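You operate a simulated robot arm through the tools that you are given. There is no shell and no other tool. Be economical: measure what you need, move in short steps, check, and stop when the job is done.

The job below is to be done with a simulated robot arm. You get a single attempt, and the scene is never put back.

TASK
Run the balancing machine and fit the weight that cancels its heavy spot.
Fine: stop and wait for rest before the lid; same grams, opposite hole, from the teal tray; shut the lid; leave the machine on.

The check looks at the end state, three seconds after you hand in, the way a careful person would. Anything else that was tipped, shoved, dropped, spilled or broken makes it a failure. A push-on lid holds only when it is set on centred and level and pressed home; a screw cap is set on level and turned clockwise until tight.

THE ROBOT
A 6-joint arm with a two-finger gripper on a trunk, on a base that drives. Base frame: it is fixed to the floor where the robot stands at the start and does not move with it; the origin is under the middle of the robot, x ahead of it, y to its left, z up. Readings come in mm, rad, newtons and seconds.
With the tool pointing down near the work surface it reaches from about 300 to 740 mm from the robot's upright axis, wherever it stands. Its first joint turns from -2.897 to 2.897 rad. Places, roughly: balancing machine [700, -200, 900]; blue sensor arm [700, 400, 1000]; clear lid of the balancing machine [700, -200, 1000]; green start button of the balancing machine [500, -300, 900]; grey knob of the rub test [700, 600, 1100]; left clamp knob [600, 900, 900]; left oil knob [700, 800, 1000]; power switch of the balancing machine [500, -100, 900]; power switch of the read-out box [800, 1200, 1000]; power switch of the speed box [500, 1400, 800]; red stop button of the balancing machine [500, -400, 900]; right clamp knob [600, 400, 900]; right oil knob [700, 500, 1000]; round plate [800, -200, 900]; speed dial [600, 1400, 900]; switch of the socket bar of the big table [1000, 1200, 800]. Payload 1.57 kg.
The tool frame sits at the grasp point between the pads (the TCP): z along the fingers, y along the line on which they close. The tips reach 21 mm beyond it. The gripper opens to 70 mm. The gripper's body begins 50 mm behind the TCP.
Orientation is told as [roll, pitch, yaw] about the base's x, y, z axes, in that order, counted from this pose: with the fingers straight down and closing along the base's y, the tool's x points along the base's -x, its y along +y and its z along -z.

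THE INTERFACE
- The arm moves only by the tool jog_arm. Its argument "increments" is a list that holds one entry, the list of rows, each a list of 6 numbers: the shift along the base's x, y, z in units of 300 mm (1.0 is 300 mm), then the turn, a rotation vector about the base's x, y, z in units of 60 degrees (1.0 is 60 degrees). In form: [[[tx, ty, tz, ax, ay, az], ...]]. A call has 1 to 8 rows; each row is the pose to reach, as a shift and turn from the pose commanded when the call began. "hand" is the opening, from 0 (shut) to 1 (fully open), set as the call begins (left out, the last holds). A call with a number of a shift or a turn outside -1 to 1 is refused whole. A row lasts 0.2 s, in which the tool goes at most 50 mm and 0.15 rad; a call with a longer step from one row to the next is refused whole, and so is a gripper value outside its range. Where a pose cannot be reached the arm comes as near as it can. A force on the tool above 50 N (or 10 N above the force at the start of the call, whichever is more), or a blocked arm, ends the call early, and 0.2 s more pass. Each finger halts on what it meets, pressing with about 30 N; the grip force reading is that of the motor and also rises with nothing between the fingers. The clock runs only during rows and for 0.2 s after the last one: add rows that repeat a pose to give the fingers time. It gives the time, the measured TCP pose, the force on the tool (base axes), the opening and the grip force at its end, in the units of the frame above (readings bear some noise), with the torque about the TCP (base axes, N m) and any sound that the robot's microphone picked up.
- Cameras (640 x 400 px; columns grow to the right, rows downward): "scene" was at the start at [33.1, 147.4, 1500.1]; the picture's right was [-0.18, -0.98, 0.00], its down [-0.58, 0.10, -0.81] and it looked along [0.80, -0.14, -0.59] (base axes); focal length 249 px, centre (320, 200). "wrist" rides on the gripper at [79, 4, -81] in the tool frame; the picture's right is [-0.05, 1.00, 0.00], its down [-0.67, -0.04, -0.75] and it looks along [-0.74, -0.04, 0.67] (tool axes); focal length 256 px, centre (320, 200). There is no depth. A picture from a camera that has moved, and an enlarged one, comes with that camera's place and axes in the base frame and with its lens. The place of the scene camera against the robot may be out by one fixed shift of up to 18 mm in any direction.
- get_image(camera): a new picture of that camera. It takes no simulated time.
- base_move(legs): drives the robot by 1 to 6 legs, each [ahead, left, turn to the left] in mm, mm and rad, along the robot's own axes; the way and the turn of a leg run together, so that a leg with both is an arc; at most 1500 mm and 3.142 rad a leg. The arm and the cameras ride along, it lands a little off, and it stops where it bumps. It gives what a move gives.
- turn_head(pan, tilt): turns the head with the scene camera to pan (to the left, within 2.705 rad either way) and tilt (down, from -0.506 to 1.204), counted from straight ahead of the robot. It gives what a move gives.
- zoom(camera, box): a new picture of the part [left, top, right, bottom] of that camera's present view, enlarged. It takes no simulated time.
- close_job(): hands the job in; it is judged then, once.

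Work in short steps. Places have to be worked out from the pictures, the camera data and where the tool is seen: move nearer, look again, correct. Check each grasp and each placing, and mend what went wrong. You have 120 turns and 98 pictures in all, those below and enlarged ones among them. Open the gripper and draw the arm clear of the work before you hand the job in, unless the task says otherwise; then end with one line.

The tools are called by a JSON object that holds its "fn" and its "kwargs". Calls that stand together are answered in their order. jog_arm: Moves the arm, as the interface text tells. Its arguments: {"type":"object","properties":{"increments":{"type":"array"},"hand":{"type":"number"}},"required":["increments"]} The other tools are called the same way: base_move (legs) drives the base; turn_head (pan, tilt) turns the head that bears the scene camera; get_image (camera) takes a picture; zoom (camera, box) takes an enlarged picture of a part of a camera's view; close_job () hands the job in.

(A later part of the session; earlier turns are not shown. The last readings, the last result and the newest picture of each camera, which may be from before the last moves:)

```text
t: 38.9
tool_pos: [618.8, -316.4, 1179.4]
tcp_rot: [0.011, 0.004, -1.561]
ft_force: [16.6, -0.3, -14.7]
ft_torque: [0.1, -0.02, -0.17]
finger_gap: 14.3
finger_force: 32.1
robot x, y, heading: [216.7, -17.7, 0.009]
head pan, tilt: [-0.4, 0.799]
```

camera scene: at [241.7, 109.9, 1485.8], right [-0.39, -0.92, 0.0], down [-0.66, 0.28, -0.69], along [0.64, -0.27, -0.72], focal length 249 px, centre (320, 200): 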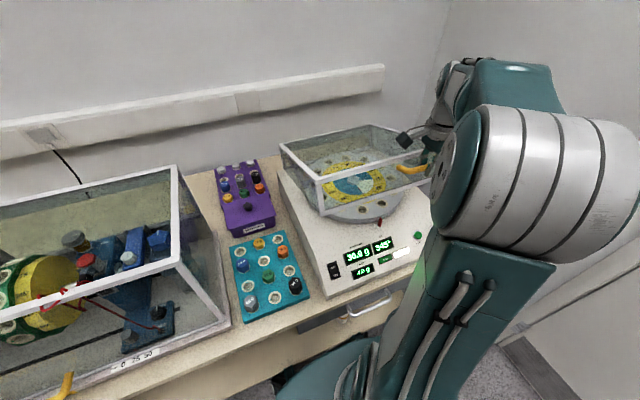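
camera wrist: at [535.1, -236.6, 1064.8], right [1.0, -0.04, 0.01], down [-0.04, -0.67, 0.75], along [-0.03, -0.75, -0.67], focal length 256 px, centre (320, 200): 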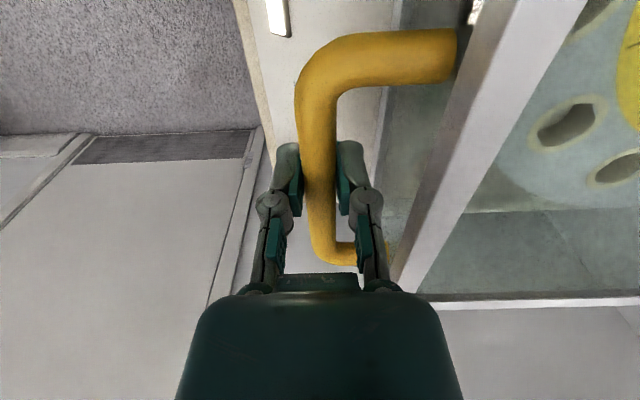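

Good fit. Next stretch to about 56°.

{"fn": "jog_arm", "kwargs": {"increments": [[[0.035, 0, 0.036, 0, 0, 0], [0.08, 0, 0.084, 0, 0, 0], [0.128, 0, 0.13, 0, 0, 0], [0.178, 0, 0.173, 0, 0, 0], [0.23, 0, 0.215, 0, 0, 0], [0.284, 0, 0.253, 0, 0, 0], [0.284, 0, 0.253, 0, 0, 0]]]}}

{"fn": "get_image", "kwargs": {"camera": "scene"}}

```text
t: 40.5
tool_pos: [699.8, -317.4, 1258.0]
tcp_rot: [0.012, 0.002, -1.563]
ft_force: [-9.8, -3.1, 12.9]
ft_torque: [-0.67, 0.06, -0.11]
finger_gap: 14.2
finger_force: 32.1
robot x, y, heading: [218.8, -15.0, 0.005]
head pan, tilt: [-0.4, 0.799]
```

```text
60 pictures are left
camera scene: at [236.3, 111.6, 1485.8], right [-0.39, -0.92, 0.0], down [-0.66, 0.28, -0.7], along [0.64, -0.27, -0.72], focal length 249 px, centre (320, 200)
```

scene: 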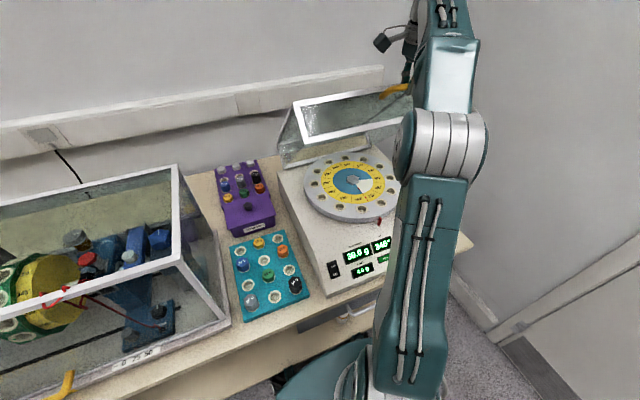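

Opening well (≈48°). Continue to about 65°.

{"fn": "jog_arm", "kwargs": {"increments": [[[0.04, 0, 0.037, 0, 0, 0], [0.098, 0, 0.071, 0, 0, 0], [0.157, 0, 0.101, 0, 0, 0], [0.218, 0, 0.129, 0, 0, 0], [0.28, 0, 0.153, 0, 0, 0], [0.343, 0, 0.175, 0, 0, 0], [0.343, 0, 0.175, 0, 0, 0]]]}}

```text
t: 42.1
tool_pos: [743.6, -291.1, 1255.3]
tcp_rot: [0.011, 0.004, -1.56]
ft_force: [-4.5, -11.4, 7.8]
ft_torque: [0.3, -0.08, 0.04]
finger_gap: 6.0
finger_force: 30.8
out of reach, approached as far as the arm can: row 2, 3, 4, 5, 6, 7
robot x, y, heading: [214.5, -19.9, 0.003]
head pan, tilt: [-0.4, 0.799]
```

Ran out of reach and the grip slipped (gap 6). Look.

{"fn": "get_image", "kwargs": {"camera": "scene"}}

{"fn": "get_image", "kwargs": {"camera": "wrist"}}

```text
59 pictures are left
camera scene: at [237.6, 108.4, 1486.0], right [-0.39, -0.92, 0.0], down [-0.66, 0.28, -0.7], along [0.64, -0.27, -0.72], focal length 249 px, centre (320, 200)
```

scene: 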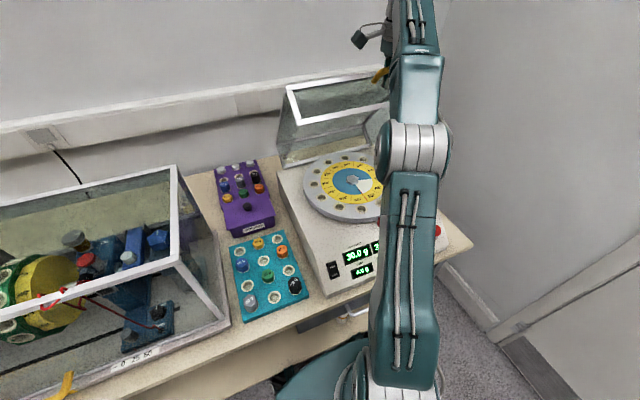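

```text
58 pictures are left
camera wrist: at [745.4, -211.1, 1337.0], right [1.0, -0.04, 0.01], down [-0.04, -0.67, 0.74], along [-0.02, -0.74, -0.67], focal length 256 px, centre (320, 200)
```

wrist: 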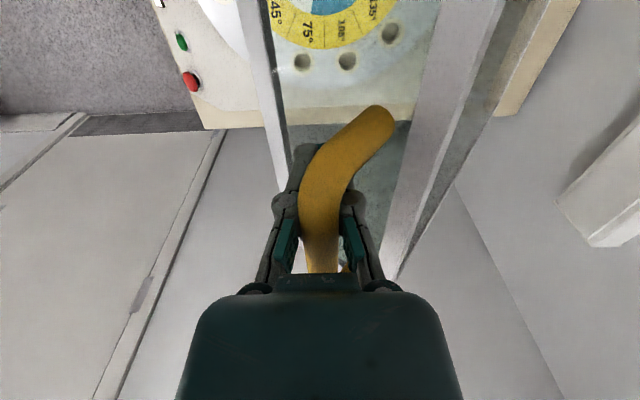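

The bar has slipped up above the pads, trapped between tips and palm. I loosen slightly (gap ~11 mm, still trapping it) to see if the lid stays by itself.

{"fn": "jog_arm", "kwargs": {"increments": [[[0, 0, 0, 0, 0, 0], [0, 0, 0, 0, 0, 0], [0, 0, 0, 0, 0, 0]]], "hand": 0.16}}

{"fn": "get_image", "kwargs": {"camera": "wrist"}}

```text
t: 42.9
tool_pos: [743.9, -289.1, 1256.3]
tcp_rot: [0.011, 0.003, -1.56]
ft_force: [-1.9, 1.2, 3.0]
ft_torque: [0.01, 0.02, 0.03]
finger_gap: 12.4
finger_force: 0.1
robot x, y, heading: [217.4, -20.3, 0.008]
head pan, tilt: [-0.4, 0.799]
```

```text
57 pictures are left
camera wrist: at [745.8, -209.0, 1336.5], right [1.0, -0.04, 0.01], down [-0.04, -0.67, 0.74], along [-0.02, -0.74, -0.67], focal length 256 px, centre (320, 200)
```

wrist: 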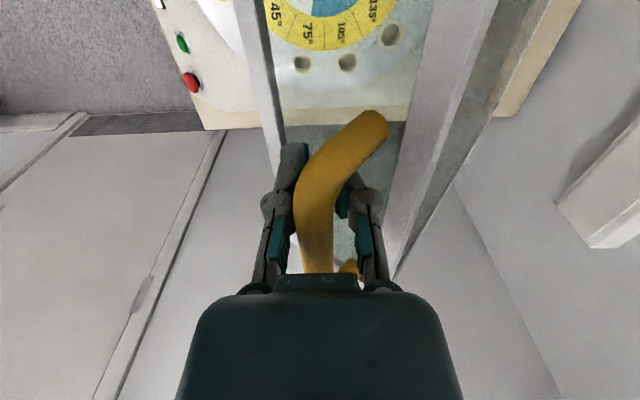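

The lid doesn't sink (it even pushes slightly up). I open the fingers a bit more and check again.

{"fn": "jog_arm", "kwargs": {"increments": [[[0, 0, 0, 0, 0, 0], [0, 0, 0, 0, 0, 0], [0, 0, -0.02, 0, 0, 0], [0, 0, -0.02, 0, 0, 0]]], "hand": 0.5}}

{"fn": "get_image", "kwargs": {"camera": "wrist"}}

```text
t: 43.9
tool_pos: [743.1, -288.7, 1249.8]
tcp_rot: [0.009, 0.001, -1.56]
ft_force: [-0.9, 1.1, 1.4]
ft_torque: [0.03, 0.0, 0.03]
finger_gap: 38.9
finger_force: 0.0
robot x, y, heading: [217.6, -16.7, 0.001]
head pan, tilt: [-0.4, 0.799]
```

```text
56 pictures are left
camera wrist: at [745.4, -209.1, 1330.9], right [1.0, -0.04, 0.01], down [-0.04, -0.67, 0.74], along [-0.02, -0.74, -0.67], focal length 256 px, centre (320, 200)
```

wrist: 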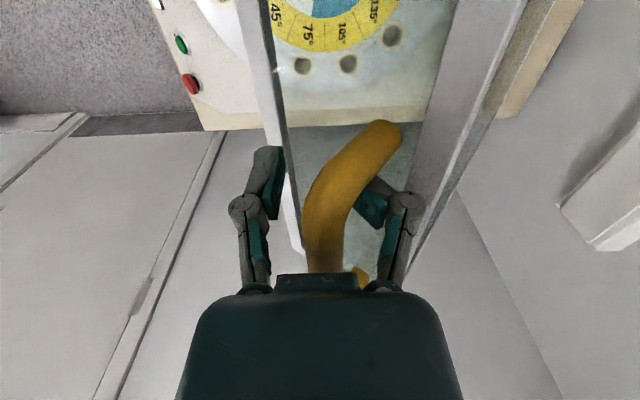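

The lid holds by hinge friction. I back out of the bar: rise while tilting the fingers forward, so the wrist stays in reach.

{"fn": "jog_arm", "kwargs": {"increments": [[[-0.007, 0, 0.027, 0, -0.1, 0], [-0.013, 0, 0.053, 0, -0.2, 0], [-0.02, 0, 0.08, 0, -0.3, 0], [-0.03, 0, 0.107, 0, -0.4, 0], [-0.047, 0, 0.14, 0, -0.5, 0], [-0.08, 0, 0.197, 0, -0.5, 0], [-0.14, 0, 0.3, 0, -0.5, 0], [-0.2, 0, 0.4, 0, -0.5, 0]]]}}

{"fn": "get_image", "kwargs": {"camera": "scene"}}

{"fn": "get_image", "kwargs": {"camera": "wrist"}}

```text
t: 45.7
tool_pos: [682.1, -287.8, 1371.9]
tcp_rot: [0.535, -0.005, -1.56]
ft_force: [0.1, 0.4, -0.4]
ft_torque: [0.0, 0.03, -0.01]
finger_gap: 35.0
finger_force: 0.1
robot x, y, heading: [215.7, -19.9, 0.005]
head pan, tilt: [-0.4, 0.799]
```

```text
55 pictures are left
camera scene: at [237.7, 112.2, 1485.7], right [-0.39, -0.92, 0.0], down [-0.66, 0.28, -0.7], along [0.64, -0.27, -0.72], focal length 249 px, centre (320, 200)
```

scene: 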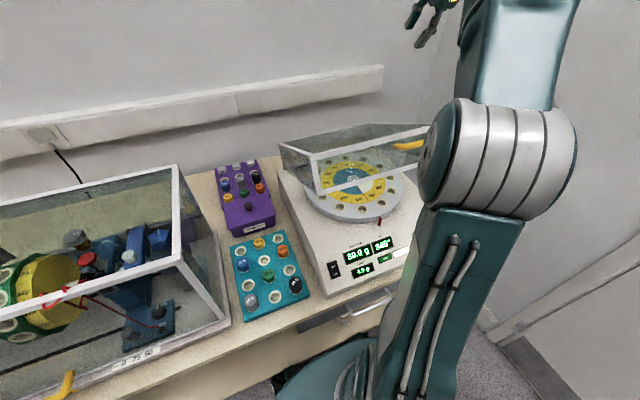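

```text
54 pictures are left
camera wrist: at [643.1, -208.5, 1442.8], right [0.86, -0.04, 0.51], down [-0.4, -0.67, 0.62], along [0.31, -0.74, -0.59], focal length 256 px, centre (320, 200)
```

wrist: 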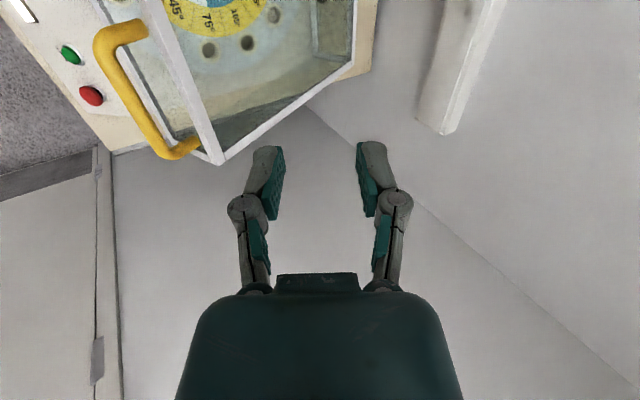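

The lid is slowly sinking shut by itself (damped), so it must go past its balance point. I return above the handle and let it close.

{"fn": "jog_arm", "kwargs": {"increments": [[[-0.1, -0.03, -0.05, 0, 0.06, 0], [-0.2, -0.06, -0.15, 0, 0.12, 0], [-0.3, -0.1, -0.25, 0, 0.25, 0], [-0.4, -0.1, -0.35, 0, 0.38, 0], [-0.495, -0.1, -0.45, 0, 0.5, 0], [-0.495, -0.1, -0.55, 0, 0.5, 0], [-0.495, -0.1, -0.6, 0, 0.5, 0], [-0.495, -0.1, -0.6, 0, 0.5, 0]]]}}

{"fn": "get_image", "kwargs": {"camera": "scene"}}

{"fn": "get_image", "kwargs": {"camera": "wrist"}}

```text
t: 47.5
tool_pos: [532.7, -318.7, 1191.3]
tcp_rot: [0.012, 0.002, -1.559]
ft_force: [-0.7, -0.1, -0.9]
ft_torque: [0.02, 0.02, -0.03]
finger_gap: 35.0
finger_force: 0.1
robot x, y, heading: [214.7, -22.1, 0.006]
head pan, tilt: [-0.4, 0.799]
```

```text
53 pictures are left
camera scene: at [237.3, 112.3, 1485.7], right [-0.39, -0.92, 0.0], down [-0.66, 0.28, -0.7], along [0.64, -0.27, -0.72], focal length 249 px, centre (320, 200)
```

scene: 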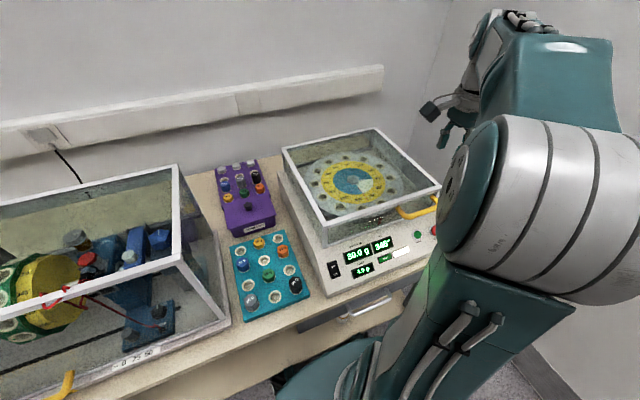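

```text
52 pictures are left
camera wrist: at [535.2, -238.9, 1272.3], right [1.0, -0.04, 0.01], down [-0.04, -0.67, 0.74], along [-0.02, -0.74, -0.67], focal length 256 px, centre (320, 200)
```

wrist: 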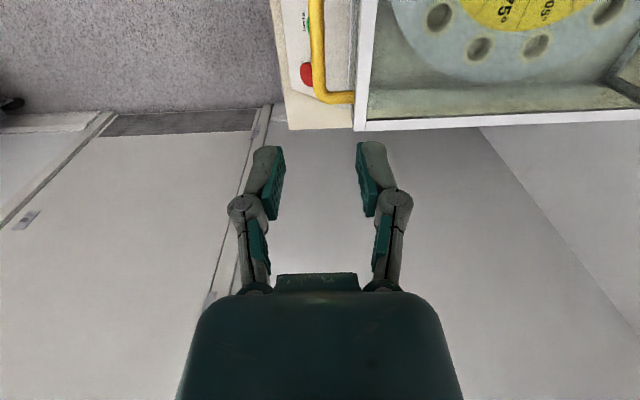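

The lid is shut again, intact. I lower onto the bar and grip it anew.

{"fn": "jog_arm", "kwargs": {"increments": [[[0.005, 0, -0.15, 0, 0, 0], [0.005, 0, -0.3, 0, 0, 0], [0.005, 0, -0.43, 0, 0, 0], [0.005, 0, -0.53, 0, 0, 0], [0.005, 0, -0.61, 0, 0, 0], [0.005, 0, -0.66, 0, 0, 0], [0.005, 0, -0.692, 0, 0, 0], [0.005, 0, -0.692, 0, 0, 0]]], "hand": 0.57}}

{"fn": "jog_arm", "kwargs": {"increments": [[[0, 0, 0, 0, 0, 0], [0, 0, 0, 0, 0, 0], [0, 0, 0, 0, 0, 0]]], "hand": 0}}

```text
t: 49.3
tool_pos: [533.5, -317.6, 983.7]
tcp_rot: [0.012, 0.0, -1.56]
ft_force: [0.6, 0.3, 0.1]
ft_torque: [-0.01, -0.02, 0.02]
finger_gap: 39.8
finger_force: 0.1
robot x, y, heading: [216.4, -15.5, 0.002]
head pan, tilt: [-0.4, 0.799]
```

```text
t: 50.1
tool_pos: [532.5, -319.1, 985.2]
tcp_rot: [0.01, 0.004, -1.56]
ft_force: [-16.5, 0.1, 0.8]
ft_torque: [0.17, 0.14, -0.11]
finger_gap: 14.0
finger_force: 31.9
robot x, y, heading: [219.5, -17.8, 0.004]
head pan, tilt: [-0.4, 0.799]
```

Gripped. Now I follow the arc again, this time tilting the fingers forward as it opens to keep reach.

{"fn": "jog_arm", "kwargs": {"increments": [[[0.003, 0, 0.069, 0, -0.06, 0], [0.017, 0, 0.135, 0, -0.12, 0], [0.036, 0, 0.199, 0, -0.18, 0], [0.058, 0, 0.262, 0, -0.24, 0], [0.083, 0, 0.324, 0, -0.3, 0], [0.111, 0, 0.385, 0, -0.36, 0], [0.141, 0, 0.444, 0, -0.42, 0], [0.141, 0, 0.444, 0, -0.42, 0]]]}}

```text
t: 51.9
tool_pos: [576.7, -318.4, 1118.2]
tcp_rot: [0.451, -0.003, -1.56]
ft_force: [-0.2, 0.6, -0.7]
ft_torque: [-0.25, -0.01, -0.29]
finger_gap: 14.1
finger_force: 32.2
robot x, y, heading: [218.1, -20.2, 0.003]
head pan, tilt: [-0.4, 0.799]
```

No side force at all. Next stretch.

{"fn": "jog_arm", "kwargs": {"increments": [[[0.041, 0, 0.069, 0, -0.06, 0], [0.085, 0, 0.136, 0, -0.12, 0], [0.133, 0, 0.199, 0, -0.18, 0], [0.186, 0, 0.26, 0, -0.24, 0], [0.241, 0, 0.317, 0, -0.3, 0], [0.3, 0, 0.371, 0, -0.36, 0], [0.363, 0, 0.422, 0, -0.42, 0], [0.363, 0, 0.422, 0, -0.42, 0]]]}}

```text
t: 53.7
tool_pos: [687.3, -318.4, 1244.7]
tcp_rot: [0.892, -0.008, -1.561]
ft_force: [1.4, 1.6, -3.6]
ft_torque: [0.42, 0.01, 0.08]
finger_gap: 14.1
finger_force: 31.8
robot x, y, heading: [218.5, -18.9, 0.009]
head pan, tilt: [-0.4, 0.799]
```

Continue to about 68° lid angle.

{"fn": "jog_arm", "kwargs": {"increments": [[[0.065, 0, 0.047, 0, -0.02, 0], [0.133, 0, 0.089, 0, -0.04, 0], [0.203, 0, 0.127, 0, -0.06, 0], [0.275, 0, 0.162, 0, -0.08, 0], [0.35, 0, 0.191, 0, -0.1, 0], [0.426, 0, 0.217, 0, -0.1, 0], [0.503, 0, 0.237, 0, -0.1, 0], [0.503, 0, 0.237, 0, -0.1, 0]]]}}

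{"fn": "get_image", "kwargs": {"camera": "scene"}}

```text
t: 55.5
tool_pos: [837.6, -319.3, 1316.1]
tcp_rot: [0.998, -0.008, -1.562]
ft_force: [-1.8, 0.6, 6.7]
ft_torque: [0.48, -0.06, -0.03]
finger_gap: 13.8
finger_force: 32.0
robot x, y, heading: [215.2, -20.2, 0.003]
head pan, tilt: [-0.4, 0.799]
```

```text
51 pictures are left
camera scene: at [237.5, 112.2, 1485.7], right [-0.39, -0.92, 0.0], down [-0.66, 0.28, -0.7], along [0.64, -0.27, -0.72], focal length 249 px, centre (320, 200)
```

scene: 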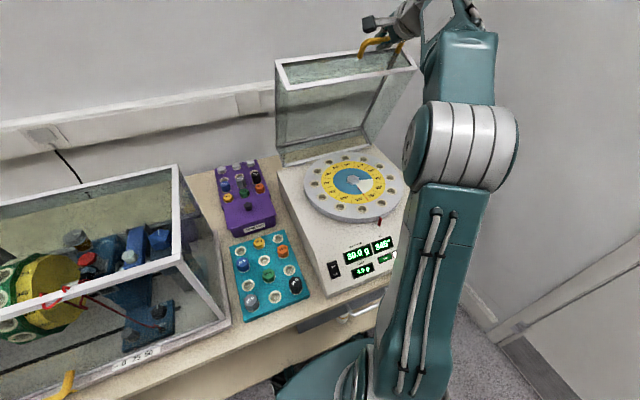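

About 68° open and holding easily. I take it on toward upright.

{"fn": "jog_arm", "kwargs": {"increments": [[[0.079, 0, 0.016, 0, -0.03, 0], [0.158, 0, 0.027, 0, -0.06, 0], [0.238, 0, 0.034, 0, -0.09, 0], [0.318, 0, 0.036, 0, -0.12, 0], [0.318, 0, 0.036, 0, -0.12, 0]]]}}

{"fn": "get_image", "kwargs": {"camera": "scene"}}

{"fn": "get_image", "kwargs": {"camera": "wrist"}}

```text
t: 56.7
tool_pos: [931.5, -318.6, 1329.2]
tcp_rot: [1.125, -0.009, -1.565]
ft_force: [0.8, -0.7, 17.2]
ft_torque: [0.37, -0.06, -0.1]
finger_gap: 13.7
finger_force: 32.2
robot x, y, heading: [217.7, -18.5, 0.004]
head pan, tilt: [-0.4, 0.799]
```

```text
50 pictures are left
camera scene: at [237.2, 112.2, 1485.8], right [-0.39, -0.92, 0.0], down [-0.66, 0.28, -0.7], along [0.64, -0.27, -0.72], focal length 249 px, centre (320, 200)
```

scene: 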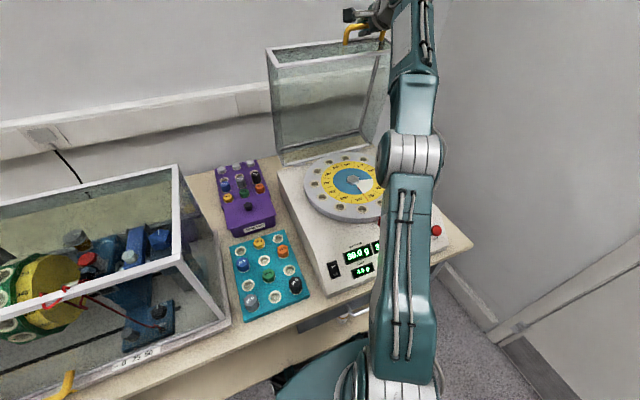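

```text
49 pictures are left
camera wrist: at [859.7, -238.3, 1365.0], right [0.43, -0.04, 0.9], down [-0.68, -0.67, 0.3], along [0.59, -0.74, -0.32], focal length 256 px, centre (320, 200)
```

wrist: 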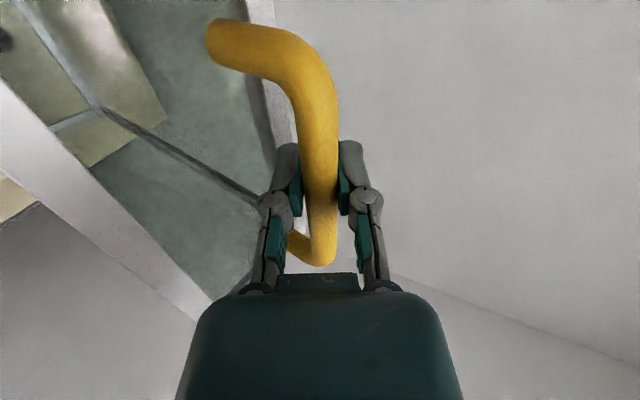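

About 82°. A bit further, stopping on any force.

{"fn": "jog_arm", "kwargs": {"increments": [[[0.05, 0, 0.006, 0, -0.02, 0], [0.1, 0, 0.006, 0, -0.04, 0], [0.15, 0, 0.004, 0, -0.06, 0], [0.2, 0, 0.0, 0, -0.08, 0], [0.2, 0, 0.0, 0, -0.08, 0]]]}}

{"fn": "get_image", "kwargs": {"camera": "scene"}}

```text
t: 57.4
tool_pos: [949.0, -317.2, 1326.4]
tcp_rot: [1.194, -0.016, -1.572]
ft_force: [-0.1, -6.0, 7.5]
ft_torque: [0.81, 0.07, 0.5]
finger_gap: 13.9
finger_force: 32.1
out of reach, approached as far as the arm can: row 1, 2, 3
robot x, y, heading: [216.0, -22.4, 0.004]
head pan, tilt: [-0.4, 0.799]
stopped in row 3: the force on the tool passed its limit at 57 N (the readings are from after the stop); the commanded pose is now the measured one
```

```text
48 pictures are left
camera scene: at [238.0, 110.1, 1485.9], right [-0.39, -0.92, 0.0], down [-0.66, 0.28, -0.7], along [0.64, -0.27, -0.72], focal length 249 px, centre (320, 200)
```

scene: 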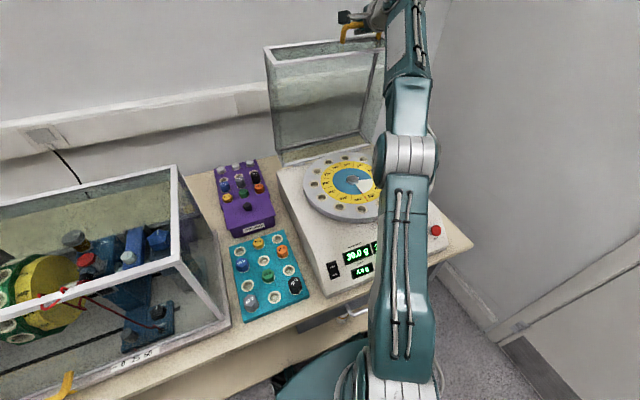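

At ~86°, well past balance I think. I loosen the fingers and watch whether it stays or swings.

{"fn": "jog_arm", "kwargs": {"increments": [[[0, 0, 0, 0, 0, 0], [0, 0, 0, 0, 0, 0], [0, 0, 0, 0, 0, 0], [0, 0, 0, 0, 0, 0], [0, 0, 0, 0, 0, 0], [0, 0, 0, 0, 0, 0], [0, 0, 0, 0, 0, 0]]], "hand": 0.6}}

{"fn": "get_image", "kwargs": {"camera": "wrist"}}

```text
t: 59.0
tool_pos: [950.1, -313.7, 1324.3]
tcp_rot: [1.19, -0.016, -1.572]
ft_force: [0.3, 0.6, 1.6]
ft_torque: [0.01, -0.03, 0.01]
finger_gap: 41.2
finger_force: 0.1
robot x, y, heading: [214.1, -19.1, 0.001]
head pan, tilt: [-0.4, 0.799]
```

```text
47 pictures are left
camera wrist: at [876.0, -234.6, 1357.8], right [0.37, -0.04, 0.93], down [-0.7, -0.66, 0.25], along [0.6, -0.75, -0.27], focal length 256 px, centre (320, 200)
```

wrist: 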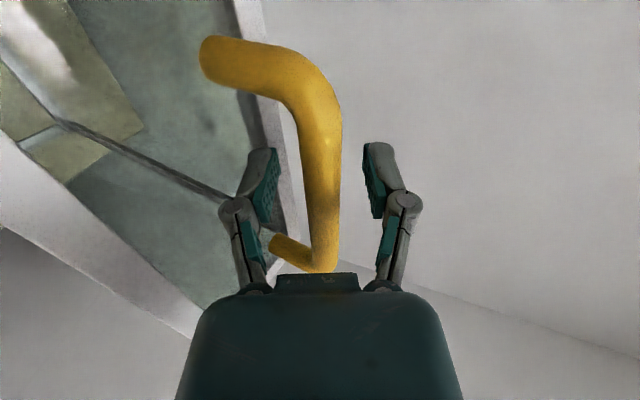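

The bar stays put with the fingers loose. I back out along the tool axis and look again.

{"fn": "jog_arm", "kwargs": {"increments": [[[-0.07, 0, 0.035, 0, 0, 0], [-0.15, 0, 0.07, 0, 0, 0], [-0.25, 0, 0.1, 0, 0, 0], [-0.35, 0, 0.1, 0, 0, 0], [-0.45, 0, 0.1, 0, 0, 0], [-0.5, 0, 0.1, 0, 0, 0], [-0.5, 0, 0.1, 0, 0, 0]]]}}

{"fn": "get_image", "kwargs": {"camera": "scene"}}

```text
t: 60.6
tool_pos: [799.8, -314.0, 1356.6]
tcp_rot: [1.19, -0.015, -1.569]
ft_force: [-0.5, 0.8, -0.6]
ft_torque: [-0.04, -0.05, 0.0]
finger_gap: 42.0
finger_force: 0.0
robot x, y, heading: [211.7, -19.6, 0.002]
head pan, tilt: [-0.4, 0.799]
```

```text
46 pictures are left
camera scene: at [237.8, 111.8, 1485.7], right [-0.39, -0.92, 0.0], down [-0.66, 0.28, -0.7], along [0.64, -0.27, -0.72], focal length 249 px, centre (320, 200)
```

scene: 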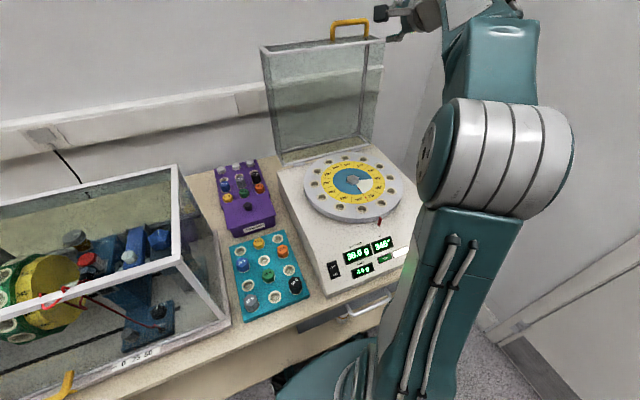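

The lid rests open beyond upright by itself. I swing the arm back over to the tray while levelling the tool.

{"fn": "jog_arm", "kwargs": {"increments": [[[-0.1, 0.05, 0, 0, 0.13, 0], [-0.22, 0.12, 0, 0, 0.26, 0], [-0.34, 0.18, 0, 0, 0.39, 0], [-0.46, 0.25, -0.05, 0, 0.52, 0], [-0.55, 0.35, -0.1, 0, 0.65, 0], [-0.6, 0.48, -0.13, 0, 0.78, 0], [-0.63, 0.62, -0.18, 0, 0.91, 0], [-0.66, 0.75, -0.22, 0, 1.0, 0]]]}}

{"fn": "jog_arm", "kwargs": {"increments": [[[0, 0.1, -0.06, 0, 0.136, 0.0], [0, 0.2, -0.12, 0, 0.136, 0], [0, 0.3, -0.2, 0, 0.136, 0], [0, 0.38, -0.3, 0, 0.136, 0], [0, 0.38, -0.3, 0, 0.136, 0]]], "hand": 1}}

{"fn": "get_image", "kwargs": {"camera": "wrist"}}

{"fn": "get_image", "kwargs": {"camera": "scene"}}

```text
t: 62.4
tool_pos: [600.1, -86.8, 1289.8]
tcp_rot: [0.142, -0.011, -1.558]
ft_force: [0.1, 0.2, 0.4]
ft_torque: [0.01, 0.0, -0.01]
finger_gap: 42.2
finger_force: 0.0
robot x, y, heading: [219.5, -19.5, -0.001]
head pan, tilt: [-0.4, 0.799]
```

```text
t: 63.6
tool_pos: [602.2, 25.5, 1198.9]
tcp_rot: [-0.001, -0.008, -1.557]
ft_force: [0.7, 0.3, -1.0]
ft_torque: [-0.01, -0.01, -0.03]
finger_gap: 70.1
finger_force: 0.0
robot x, y, heading: [216.2, -17.1, 0.001]
head pan, tilt: [-0.4, 0.799]
```

```text
45 pictures are left
camera wrist: at [604.8, 106.2, 1279.6], right [1.0, -0.04, 0.0], down [-0.03, -0.66, 0.75], along [-0.03, -0.75, -0.66], focal length 256 px, centre (320, 200)
```

wrist: 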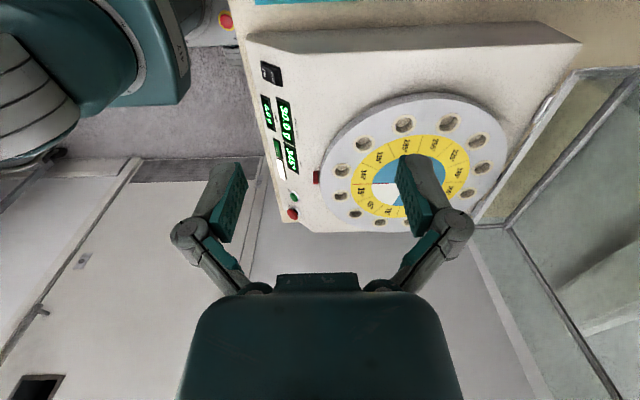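

```text
44 pictures are left
camera scene: at [237.4, 113.6, 1485.6], right [-0.39, -0.92, 0.0], down [-0.66, 0.28, -0.7], along [0.64, -0.27, -0.72], focal length 249 px, centre (320, 200)
```

scene: 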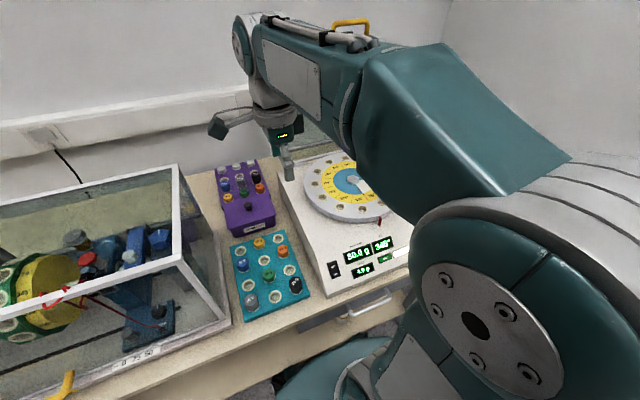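

I turn the tool back to yaw 0 and move over the teal tray.

{"fn": "jog_arm", "kwargs": {"increments": [[[0, 0.04, -0.03, 0, 0, 0.125], [0, 0.08, -0.06, 0, 0, 0.25], [0, 0.12, -0.1, 0, 0, 0.375], [0, 0.16, -0.14, 0, 0, 0.5], [0, 0.2, -0.18, 0, 0, 0.625], [0, 0.24, -0.22, 0, 0, 0.75], [0, 0.28, -0.26, 0, 0, 0.875], [0, 0.315, -0.3, 0, 0, 1.0]]]}}

{"fn": "jog_arm", "kwargs": {"increments": [[[0, 0, -0.04, 0, 0, 0.12], [0, 0, -0.08, 0, 0, 0.24], [0, 0, -0.12, 0, 0, 0.36], [0, 0, -0.16, 0, 0, 0.487], [0, 0, -0.16, 0, 0, 0.487]]]}}

{"fn": "get_image", "kwargs": {"camera": "wrist"}}

```text
t: 65.4
tool_pos: [601.2, 121.0, 1109.7]
tcp_rot: [-0.001, -0.009, -0.505]
ft_force: [0.7, -0.4, -0.6]
ft_torque: [0.0, 0.01, 0.02]
finger_gap: 69.9
finger_force: 0.0
robot x, y, heading: [216.9, -21.9, 0.001]
head pan, tilt: [-0.4, 0.799]
```

```text
t: 66.6
tool_pos: [601.3, 120.0, 1062.2]
tcp_rot: [0.001, -0.005, 0.003]
ft_force: [-0.5, -0.8, 0.3]
ft_torque: [0.01, -0.03, 0.03]
finger_gap: 70.1
finger_force: 0.0
robot x, y, heading: [214.9, -17.3, -0.001]
head pan, tilt: [-0.4, 0.799]
```

```text
43 pictures are left
camera wrist: at [521.5, 124.0, 1141.5], right [0.05, 1.0, 0.0], down [0.66, -0.03, 0.75], along [0.75, -0.04, -0.66], focal length 256 px, centre (320, 200)
```

wrist: 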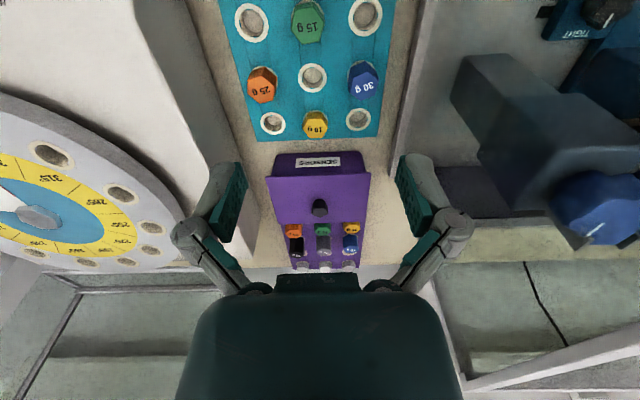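

Blue 30 g weight at about [647,163]. I check the clearance to the neighbouring case wall.

{"fn": "zoom", "kwargs": {"camera": "scene", "box": [140, 140, 330, 340]}}

```text
2.00 times, centred on (235, 240) of scene
camera zoom: at [237.5, 113.8, 1485.5], right [-0.39, -0.92, 0.0], down [-0.66, 0.28, -0.7], along [0.64, -0.27, -0.72], focal length 498 px, centre (490, 120)
```

zoom: 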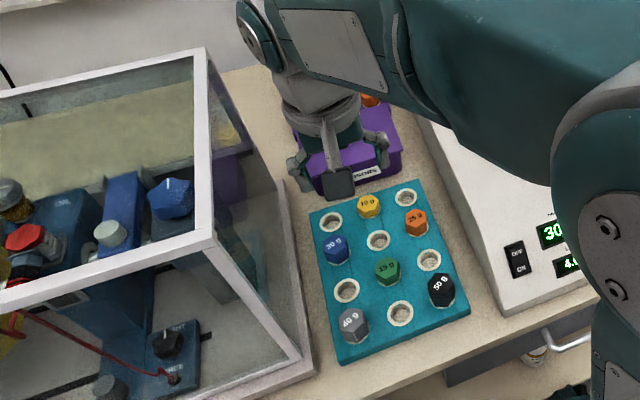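

Case wall is at y≈235, so about 70 mm from the weight; a straight approach with modest opening fits. I go above it.

{"fn": "jog_arm", "kwargs": {"increments": [[[0.05, 0.05, -0.08, 0, 0, 0], [0.1, 0.1, -0.16, 0, 0, 0], [0.143, 0.14, -0.26, 0, 0, 0], [0.143, 0.14, -0.36, 0, 0, 0], [0.143, 0.14, -0.4, 0, 0, 0], [0.143, 0.14, -0.4, 0, 0, 0]]], "hand": 0.65}}

{"fn": "get_image", "kwargs": {"camera": "wrist"}}

```text
t: 68.0
tool_pos: [645.0, 161.8, 940.8]
tcp_rot: [0.001, -0.005, 0.002]
ft_force: [-0.3, -0.3, -0.7]
ft_torque: [0.01, -0.02, -0.01]
finger_gap: 45.6
finger_force: 0.0
robot x, y, heading: [215.7, -17.3, -0.003]
head pan, tilt: [-0.4, 0.799]
```

```text
41 pictures are left
camera wrist: at [564.3, 166.1, 1021.5], right [0.05, 1.0, 0.0], down [0.66, -0.04, 0.75], along [0.75, -0.04, -0.66], focal length 256 px, centre (320, 200)
```

wrist: 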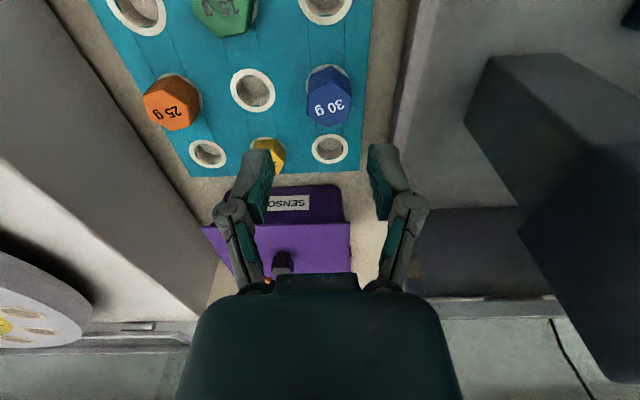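

I shift slightly toward it and lower a bit for a finer look.

{"fn": "jog_arm", "kwargs": {"increments": [[[0.02, 0.017, -0.03, 0, 0, 0], [0.027, 0.017, -0.08, 0, 0, 0], [0.027, 0.017, -0.08, 0, 0, 0]]]}}

{"fn": "zoom", "kwargs": {"camera": "wrist", "box": [200, 50, 440, 200]}}

```text
t: 68.8
tool_pos: [651.3, 166.2, 917.6]
tcp_rot: [0.0, -0.005, 0.001]
ft_force: [0.7, -0.5, -0.4]
ft_torque: [0.0, 0.0, 0.03]
finger_gap: 45.6
finger_force: 0.0
robot x, y, heading: [216.3, -22.5, 0.0]
head pan, tilt: [-0.4, 0.799]
```

```text
2.67 times, centred on (320, 125) of wrist
camera zoom: at [571.9, 171.1, 997.3], right [0.05, 1.0, 0.0], down [0.66, -0.03, 0.75], along [0.75, -0.04, -0.66], focal length 683 px, centre (320, 400)
```

zoom: 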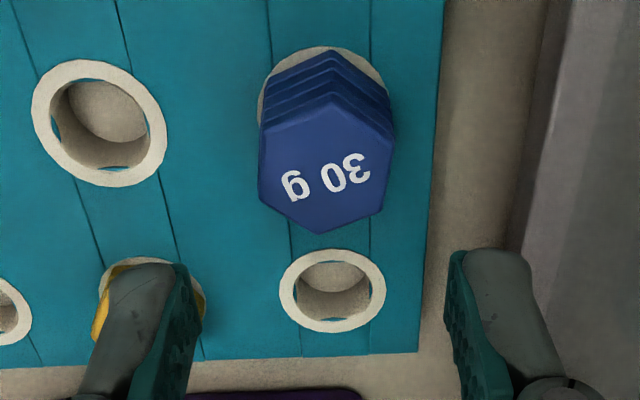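

Weight at ≈[649,168], top z≈862, tray surface ≈833, flats facing the fingers. I lower around it.

{"fn": "jog_arm", "kwargs": {"increments": [[[-0.005, 0.006, -0.06, 0, 0, 0], [-0.005, 0.006, -0.12, 0, 0, 0], [-0.005, 0.006, -0.17, 0, 0, 0], [-0.005, 0.006, -0.17, 0, 0, 0]]]}}

{"fn": "get_image", "kwargs": {"camera": "wrist"}}

```text
t: 69.8
tool_pos: [649.6, 169.0, 866.8]
tcp_rot: [0.001, -0.004, 0.002]
ft_force: [-0.6, 0.1, 0.4]
ft_torque: [0.0, 0.0, -0.02]
finger_gap: 45.6
finger_force: 0.0
robot x, y, heading: [218.7, -18.3, 0.0]
head pan, tilt: [-0.4, 0.799]
```

```text
39 pictures are left
camera wrist: at [570.4, 173.2, 946.4], right [0.05, 1.0, 0.0], down [0.66, -0.03, 0.75], along [0.75, -0.04, -0.66], focal length 256 px, centre (320, 200)
```

wrist: 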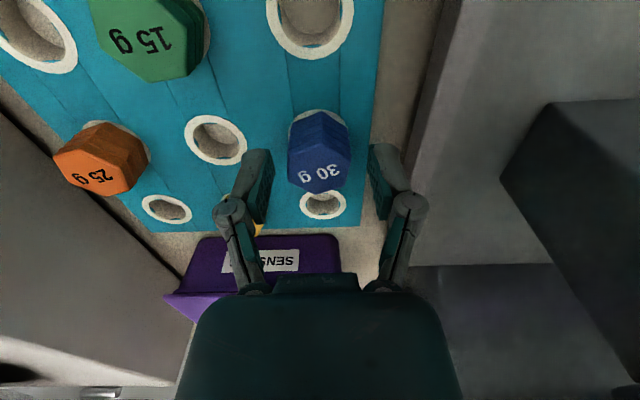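

Well aligned; weight top at z≈860, tray ≈827. I lower 13 mm and close.

{"fn": "jog_arm", "kwargs": {"increments": [[[0, 0, -0.025, 0, 0, 0], [0, 0, -0.045, 0, 0, 0], [0, 0, -0.045, 0, 0, 0]]]}}

{"fn": "jog_arm", "kwargs": {"increments": [[[0, 0, 0, 0, 0, 0], [0, 0, 0, 0, 0, 0], [0, 0, 0, 0, 0, 0]]], "hand": 0.2}}

```text
t: 70.6
tool_pos: [650.9, 169.0, 852.6]
tcp_rot: [0.0, -0.004, 0.003]
ft_force: [-0.4, 0.0, 0.5]
ft_torque: [0.01, 0.0, 0.05]
finger_gap: 45.6
finger_force: 0.1
robot x, y, heading: [217.9, -20.5, 0.002]
head pan, tilt: [-0.4, 0.799]
```

```text
t: 71.4
tool_pos: [650.7, 168.8, 852.9]
tcp_rot: [0.001, -0.008, 0.003]
ft_force: [-0.4, 0.1, 0.7]
ft_torque: [-0.03, 0.02, 0.02]
finger_gap: 30.0
finger_force: 29.9
robot x, y, heading: [217.5, -16.9, 0.002]
head pan, tilt: [-0.4, 0.799]
```

Gripped at 30 mm with no side load. Lift straight up.

{"fn": "jog_arm", "kwargs": {"increments": [[[0, 0, 0.05, 0, 0, 0], [0, 0, 0.12, 0, 0, 0], [0, 0, 0.24, 0, 0, 0], [0, 0, 0.38, 0, 0, 0], [0, 0, 0.52, 0, 0, 0], [0, 0, 0.66, 0, 0, 0], [0, 0, 0.66, 0, 0, 0]]]}}

{"fn": "get_image", "kwargs": {"camera": "wrist"}}

{"fn": "zoom", "kwargs": {"camera": "scene", "box": [200, 90, 400, 320]}}

```text
t: 73.0
tool_pos: [650.3, 169.9, 1052.9]
tcp_rot: [-0.001, -0.007, 0.001]
ft_force: [0.1, 0.0, -0.5]
ft_torque: [-0.02, -0.03, -0.03]
finger_gap: 30.2
finger_force: 30.3
robot x, y, heading: [212.6, -20.7, 0.006]
head pan, tilt: [-0.4, 0.799]
```

```text
38 pictures are left
camera wrist: at [571.1, 174.8, 1132.3], right [0.05, 1.0, 0.0], down [0.66, -0.03, 0.75], along [0.75, -0.04, -0.66], focal length 256 px, centre (320, 200)
```

wrist: 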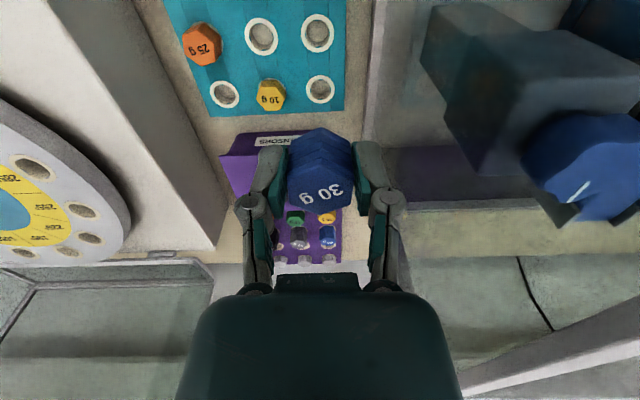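

```text
1.74 times, centred on (300, 205) of scene
camera zoom: at [237.8, 114.1, 1485.5], right [-0.39, -0.92, 0.0], down [-0.66, 0.28, -0.7], along [0.64, -0.27, -0.72], focal length 433 px, centre (355, 191)
```

zoom: 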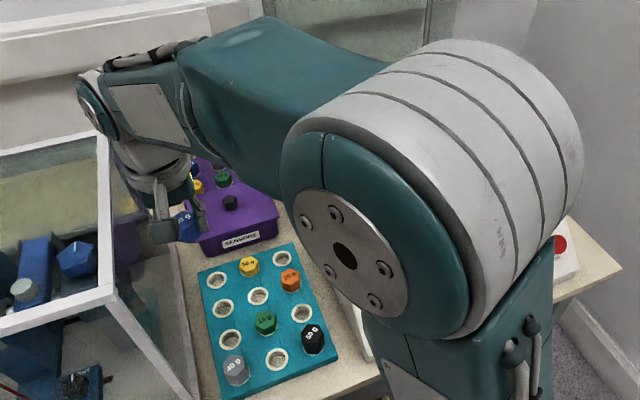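

The weight is held and its socket is empty. I carry it over toward the disc.

{"fn": "jog_arm", "kwargs": {"increments": [[[0, -0.12, 0.03, 0, 0, 0], [0.02, -0.26, 0.03, 0, 0, 0], [0.04, -0.4, 0.03, 0, 0, 0], [0.06, -0.54, 0.03, 0, 0, 0], [0.1, -0.68, 0.03, 0, 0, 0], [0.14, -0.82, 0.03, 0, 0, 0], [0.19, -0.95, 0.03, 0, 0, 0], [0.19, -0.95, 0.03, 0, 0, 0]]]}}

{"fn": "jog_arm", "kwargs": {"increments": [[[0.06, -0.12, 0, 0, 0, 0], [0.12, -0.24, 0, 0, 0, 0], [0.18, -0.37, 0, 0, 0, 0], [0.22, -0.4, 0, 0, 0, 0], [0.22, -0.4, 0, 0, 0, 0]]]}}

{"fn": "get_image", "kwargs": {"camera": "wrist"}}

{"fn": "get_image", "kwargs": {"camera": "scene"}}

```text
t: 74.8
tool_pos: [707.3, -116.4, 1060.1]
tcp_rot: [0.001, -0.006, 0.003]
ft_force: [-0.3, 0.0, -1.0]
ft_torque: [0.02, -0.03, -0.01]
finger_gap: 30.0
finger_force: 29.9
robot x, y, heading: [216.3, -15.7, -0.001]
head pan, tilt: [-0.4, 0.799]
```

```text
t: 76.0
tool_pos: [774.1, -238.1, 1060.7]
tcp_rot: [0.001, -0.005, 0.002]
ft_force: [0.6, -0.6, -0.6]
ft_torque: [0.0, -0.01, 0.04]
finger_gap: 30.3
finger_force: 30.5
robot x, y, heading: [215.5, -17.8, 0.004]
head pan, tilt: [-0.4, 0.799]
```

```text
36 pictures are left
camera wrist: at [693.5, -232.7, 1140.5], right [0.05, 1.0, 0.0], down [0.66, -0.04, 0.75], along [0.75, -0.04, -0.66], focal length 256 px, centre (320, 200)
```

wrist: 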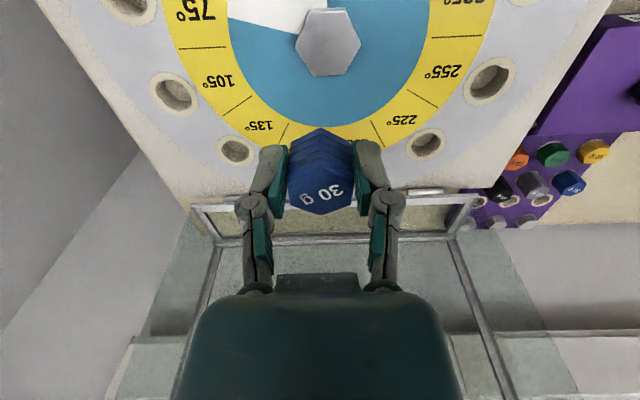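

```text
35 pictures are left
camera scene: at [238.5, 112.1, 1485.7], right [-0.39, -0.92, 0.0], down [-0.66, 0.28, -0.7], along [0.64, -0.27, -0.72], focal length 249 px, centre (320, 200)
```

scene: 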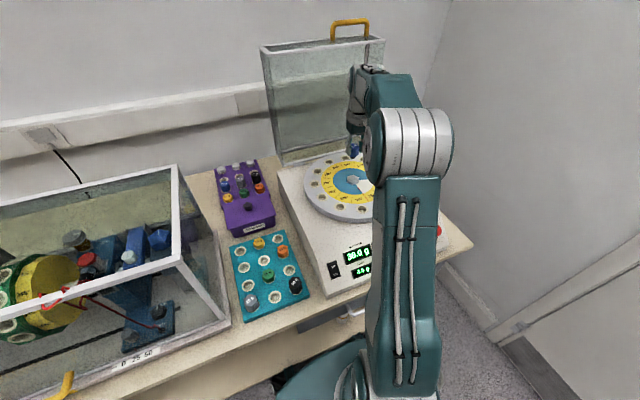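

The weight hides the 165° hole; from the other holes I compute it at ≈[863,-262], disc surface z≈955. I step beside it for a closer look.

{"fn": "jog_arm", "kwargs": {"increments": [[[0.07, 0.06, 0, 0, 0, 0], [0.15, 0.12, -0.03, 0, 0, 0], [0.22, 0.16, -0.06, 0, 0, 0], [0.22, 0.16, -0.06, 0, 0, 0]]]}}

{"fn": "get_image", "kwargs": {"camera": "wrist"}}

```text
t: 77.0
tool_pos: [839.4, -188.0, 1042.6]
tcp_rot: [0.002, -0.004, 0.002]
ft_force: [0.5, -0.6, 0.0]
ft_torque: [0.0, -0.03, 0.01]
finger_gap: 30.0
finger_force: 30.1
robot x, y, heading: [224.0, -21.6, -0.002]
head pan, tilt: [-0.4, 0.799]
```

```text
34 pictures are left
camera wrist: at [759.6, -183.6, 1123.0], right [0.05, 1.0, 0.0], down [0.66, -0.04, 0.75], along [0.75, -0.04, -0.66], focal length 256 px, centre (320, 200)
```

wrist: 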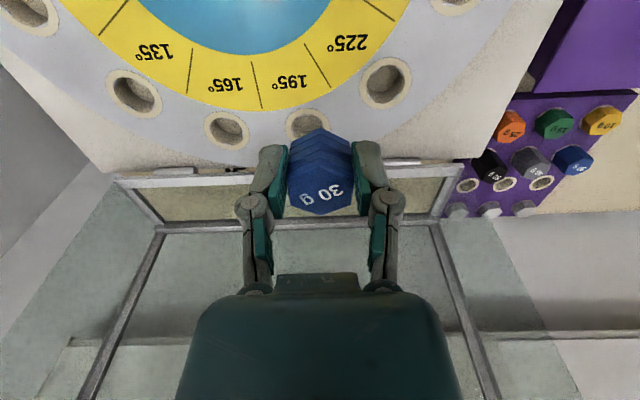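

The 165° hole is visible at ≈[867,-260]. I move nearer and zoom to refine.

{"fn": "jog_arm", "kwargs": {"increments": [[[0.04, -0.01, -0.03, 0, 0, 0], [0.085, -0.02, -0.06, 0, 0, 0], [0.085, -0.02, -0.06, 0, 0, 0]]]}}

{"fn": "zoom", "kwargs": {"camera": "wrist", "box": [120, 60, 400, 235]}}

```text
t: 77.8
tool_pos: [865.6, -195.2, 1025.2]
tcp_rot: [0.001, -0.006, 0.002]
ft_force: [0.8, -0.7, 1.0]
ft_torque: [0.0, -0.02, 0.02]
finger_gap: 29.6
finger_force: 30.0
robot x, y, heading: [214.1, -19.4, 0.003]
head pan, tilt: [-0.4, 0.799]
```

```text
2.29 times, centred on (260, 148) of wrist
camera zoom: at [785.2, -190.4, 1105.0], right [0.05, 1.0, 0.0], down [0.66, -0.04, 0.75], along [0.75, -0.04, -0.66], focal length 585 px, centre (457, 320)
```

zoom: 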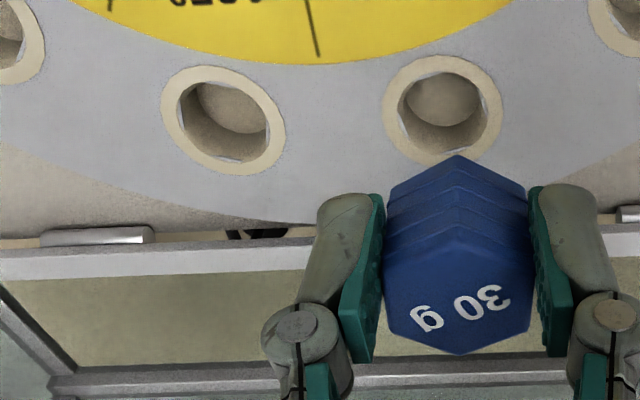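

I zoom tightly on the held weight to find out exactly how it sits relative to the TCP.

{"fn": "zoom", "kwargs": {"camera": "wrist", "box": [265, 115, 377, 225]}}

```text
3.64 times, centred on (321, 170) of wrist
camera zoom: at [785.2, -190.4, 1105.0], right [0.05, 1.0, 0.0], down [0.66, -0.04, 0.75], along [0.75, -0.04, -0.66], focal length 931 px, centre (316, 309)
```

zoom: 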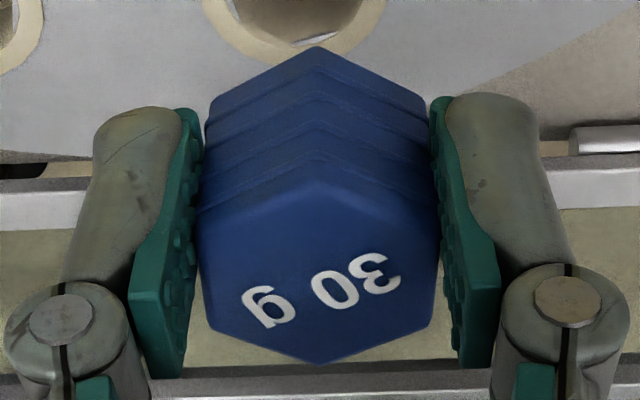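

The weight's axis sits ~7 mm ahead of the TCP (confirmed by the tray socket geometry). So the TCP should go to ≈[862,-261.5]. I move above the 165° hole at the same height and check the view.

{"fn": "jog_arm", "kwargs": {"increments": [[[-0.01, -0.11, 0, 0, 0, 0], [-0.011, -0.221, 0, 0, 0, 0], [-0.011, -0.221, 0, 0, 0, 0], [-0.011, -0.221, 0, 0, 0, 0]]]}}

{"fn": "zoom", "kwargs": {"camera": "wrist", "box": [220, 70, 420, 225]}}

```text
t: 78.8
tool_pos: [862.8, -260.8, 1025.4]
tcp_rot: [0.002, -0.004, 0.002]
ft_force: [0.8, -0.9, 0.1]
ft_torque: [0.01, 0.01, 0.0]
finger_gap: 30.0
finger_force: 29.9
robot x, y, heading: [219.3, -18.3, 0.002]
head pan, tilt: [-0.4, 0.799]
```

```text
2.58 times, centred on (320, 148) of wrist
camera zoom: at [782.5, -256.9, 1105.3], right [0.05, 1.0, 0.0], down [0.66, -0.04, 0.75], along [0.75, -0.04, -0.66], focal length 661 px, centre (320, 336)
```

zoom: 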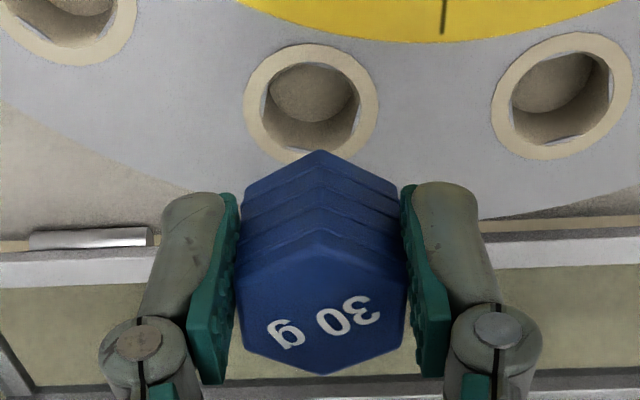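

I zoom in on the hole to see its shape.

{"fn": "zoom", "kwargs": {"camera": "wrist", "box": [285, 78, 425, 138]}}

```text
4.57 times, centred on (355, 108) of wrist
camera zoom: at [782.5, -256.9, 1105.3], right [0.05, 1.0, 0.0], down [0.66, -0.04, 0.75], along [0.75, -0.04, -0.66], focal length 1170 px, centre (160, 621)
```

zoom: 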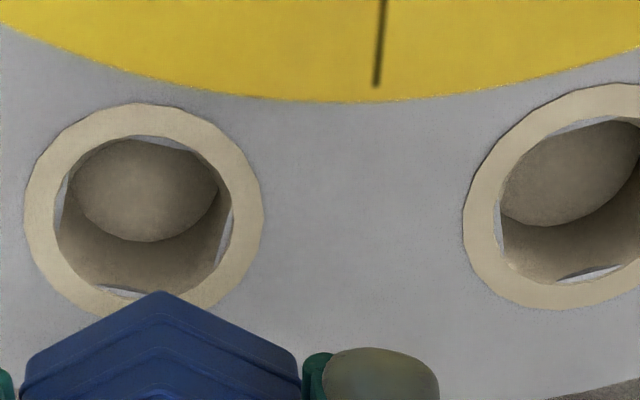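

The hole is a round cup centred ≈[868,-263.5]; the weight axis is at ≈[869.7,-261.3]. I correct by (-1.7,-2.2) and descend partway.

{"fn": "jog_arm", "kwargs": {"increments": [[[-0.0057, -0.0073, 0, 0, 0, 0], [-0.0057, -0.0073, -0.03, 0, 0, 0], [-0.0057, -0.0073, -0.06, 0, 0, 0], [-0.0057, -0.0073, -0.06, 0, 0, 0]]]}}

{"fn": "zoom", "kwargs": {"camera": "wrist", "box": [240, 80, 400, 220]}}

```text
t: 79.8
tool_pos: [860.5, -265.9, 1005.9]
tcp_rot: [0.001, -0.004, 0.002]
ft_force: [0.4, 0.3, -0.1]
ft_torque: [-0.01, -0.01, 0.0]
finger_gap: 29.7
finger_force: 30.1
robot x, y, heading: [214.0, -16.6, 0.004]
head pan, tilt: [-0.4, 0.799]
```

```text
2.86 times, centred on (320, 150) of wrist
camera zoom: at [780.6, -259.8, 1086.5], right [0.05, 1.0, 0.0], down [0.66, -0.04, 0.75], along [0.75, -0.04, -0.66], focal length 731 px, centre (320, 343)
```

zoom: 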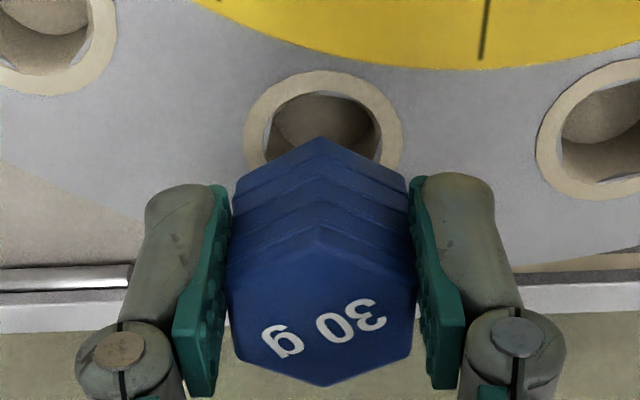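

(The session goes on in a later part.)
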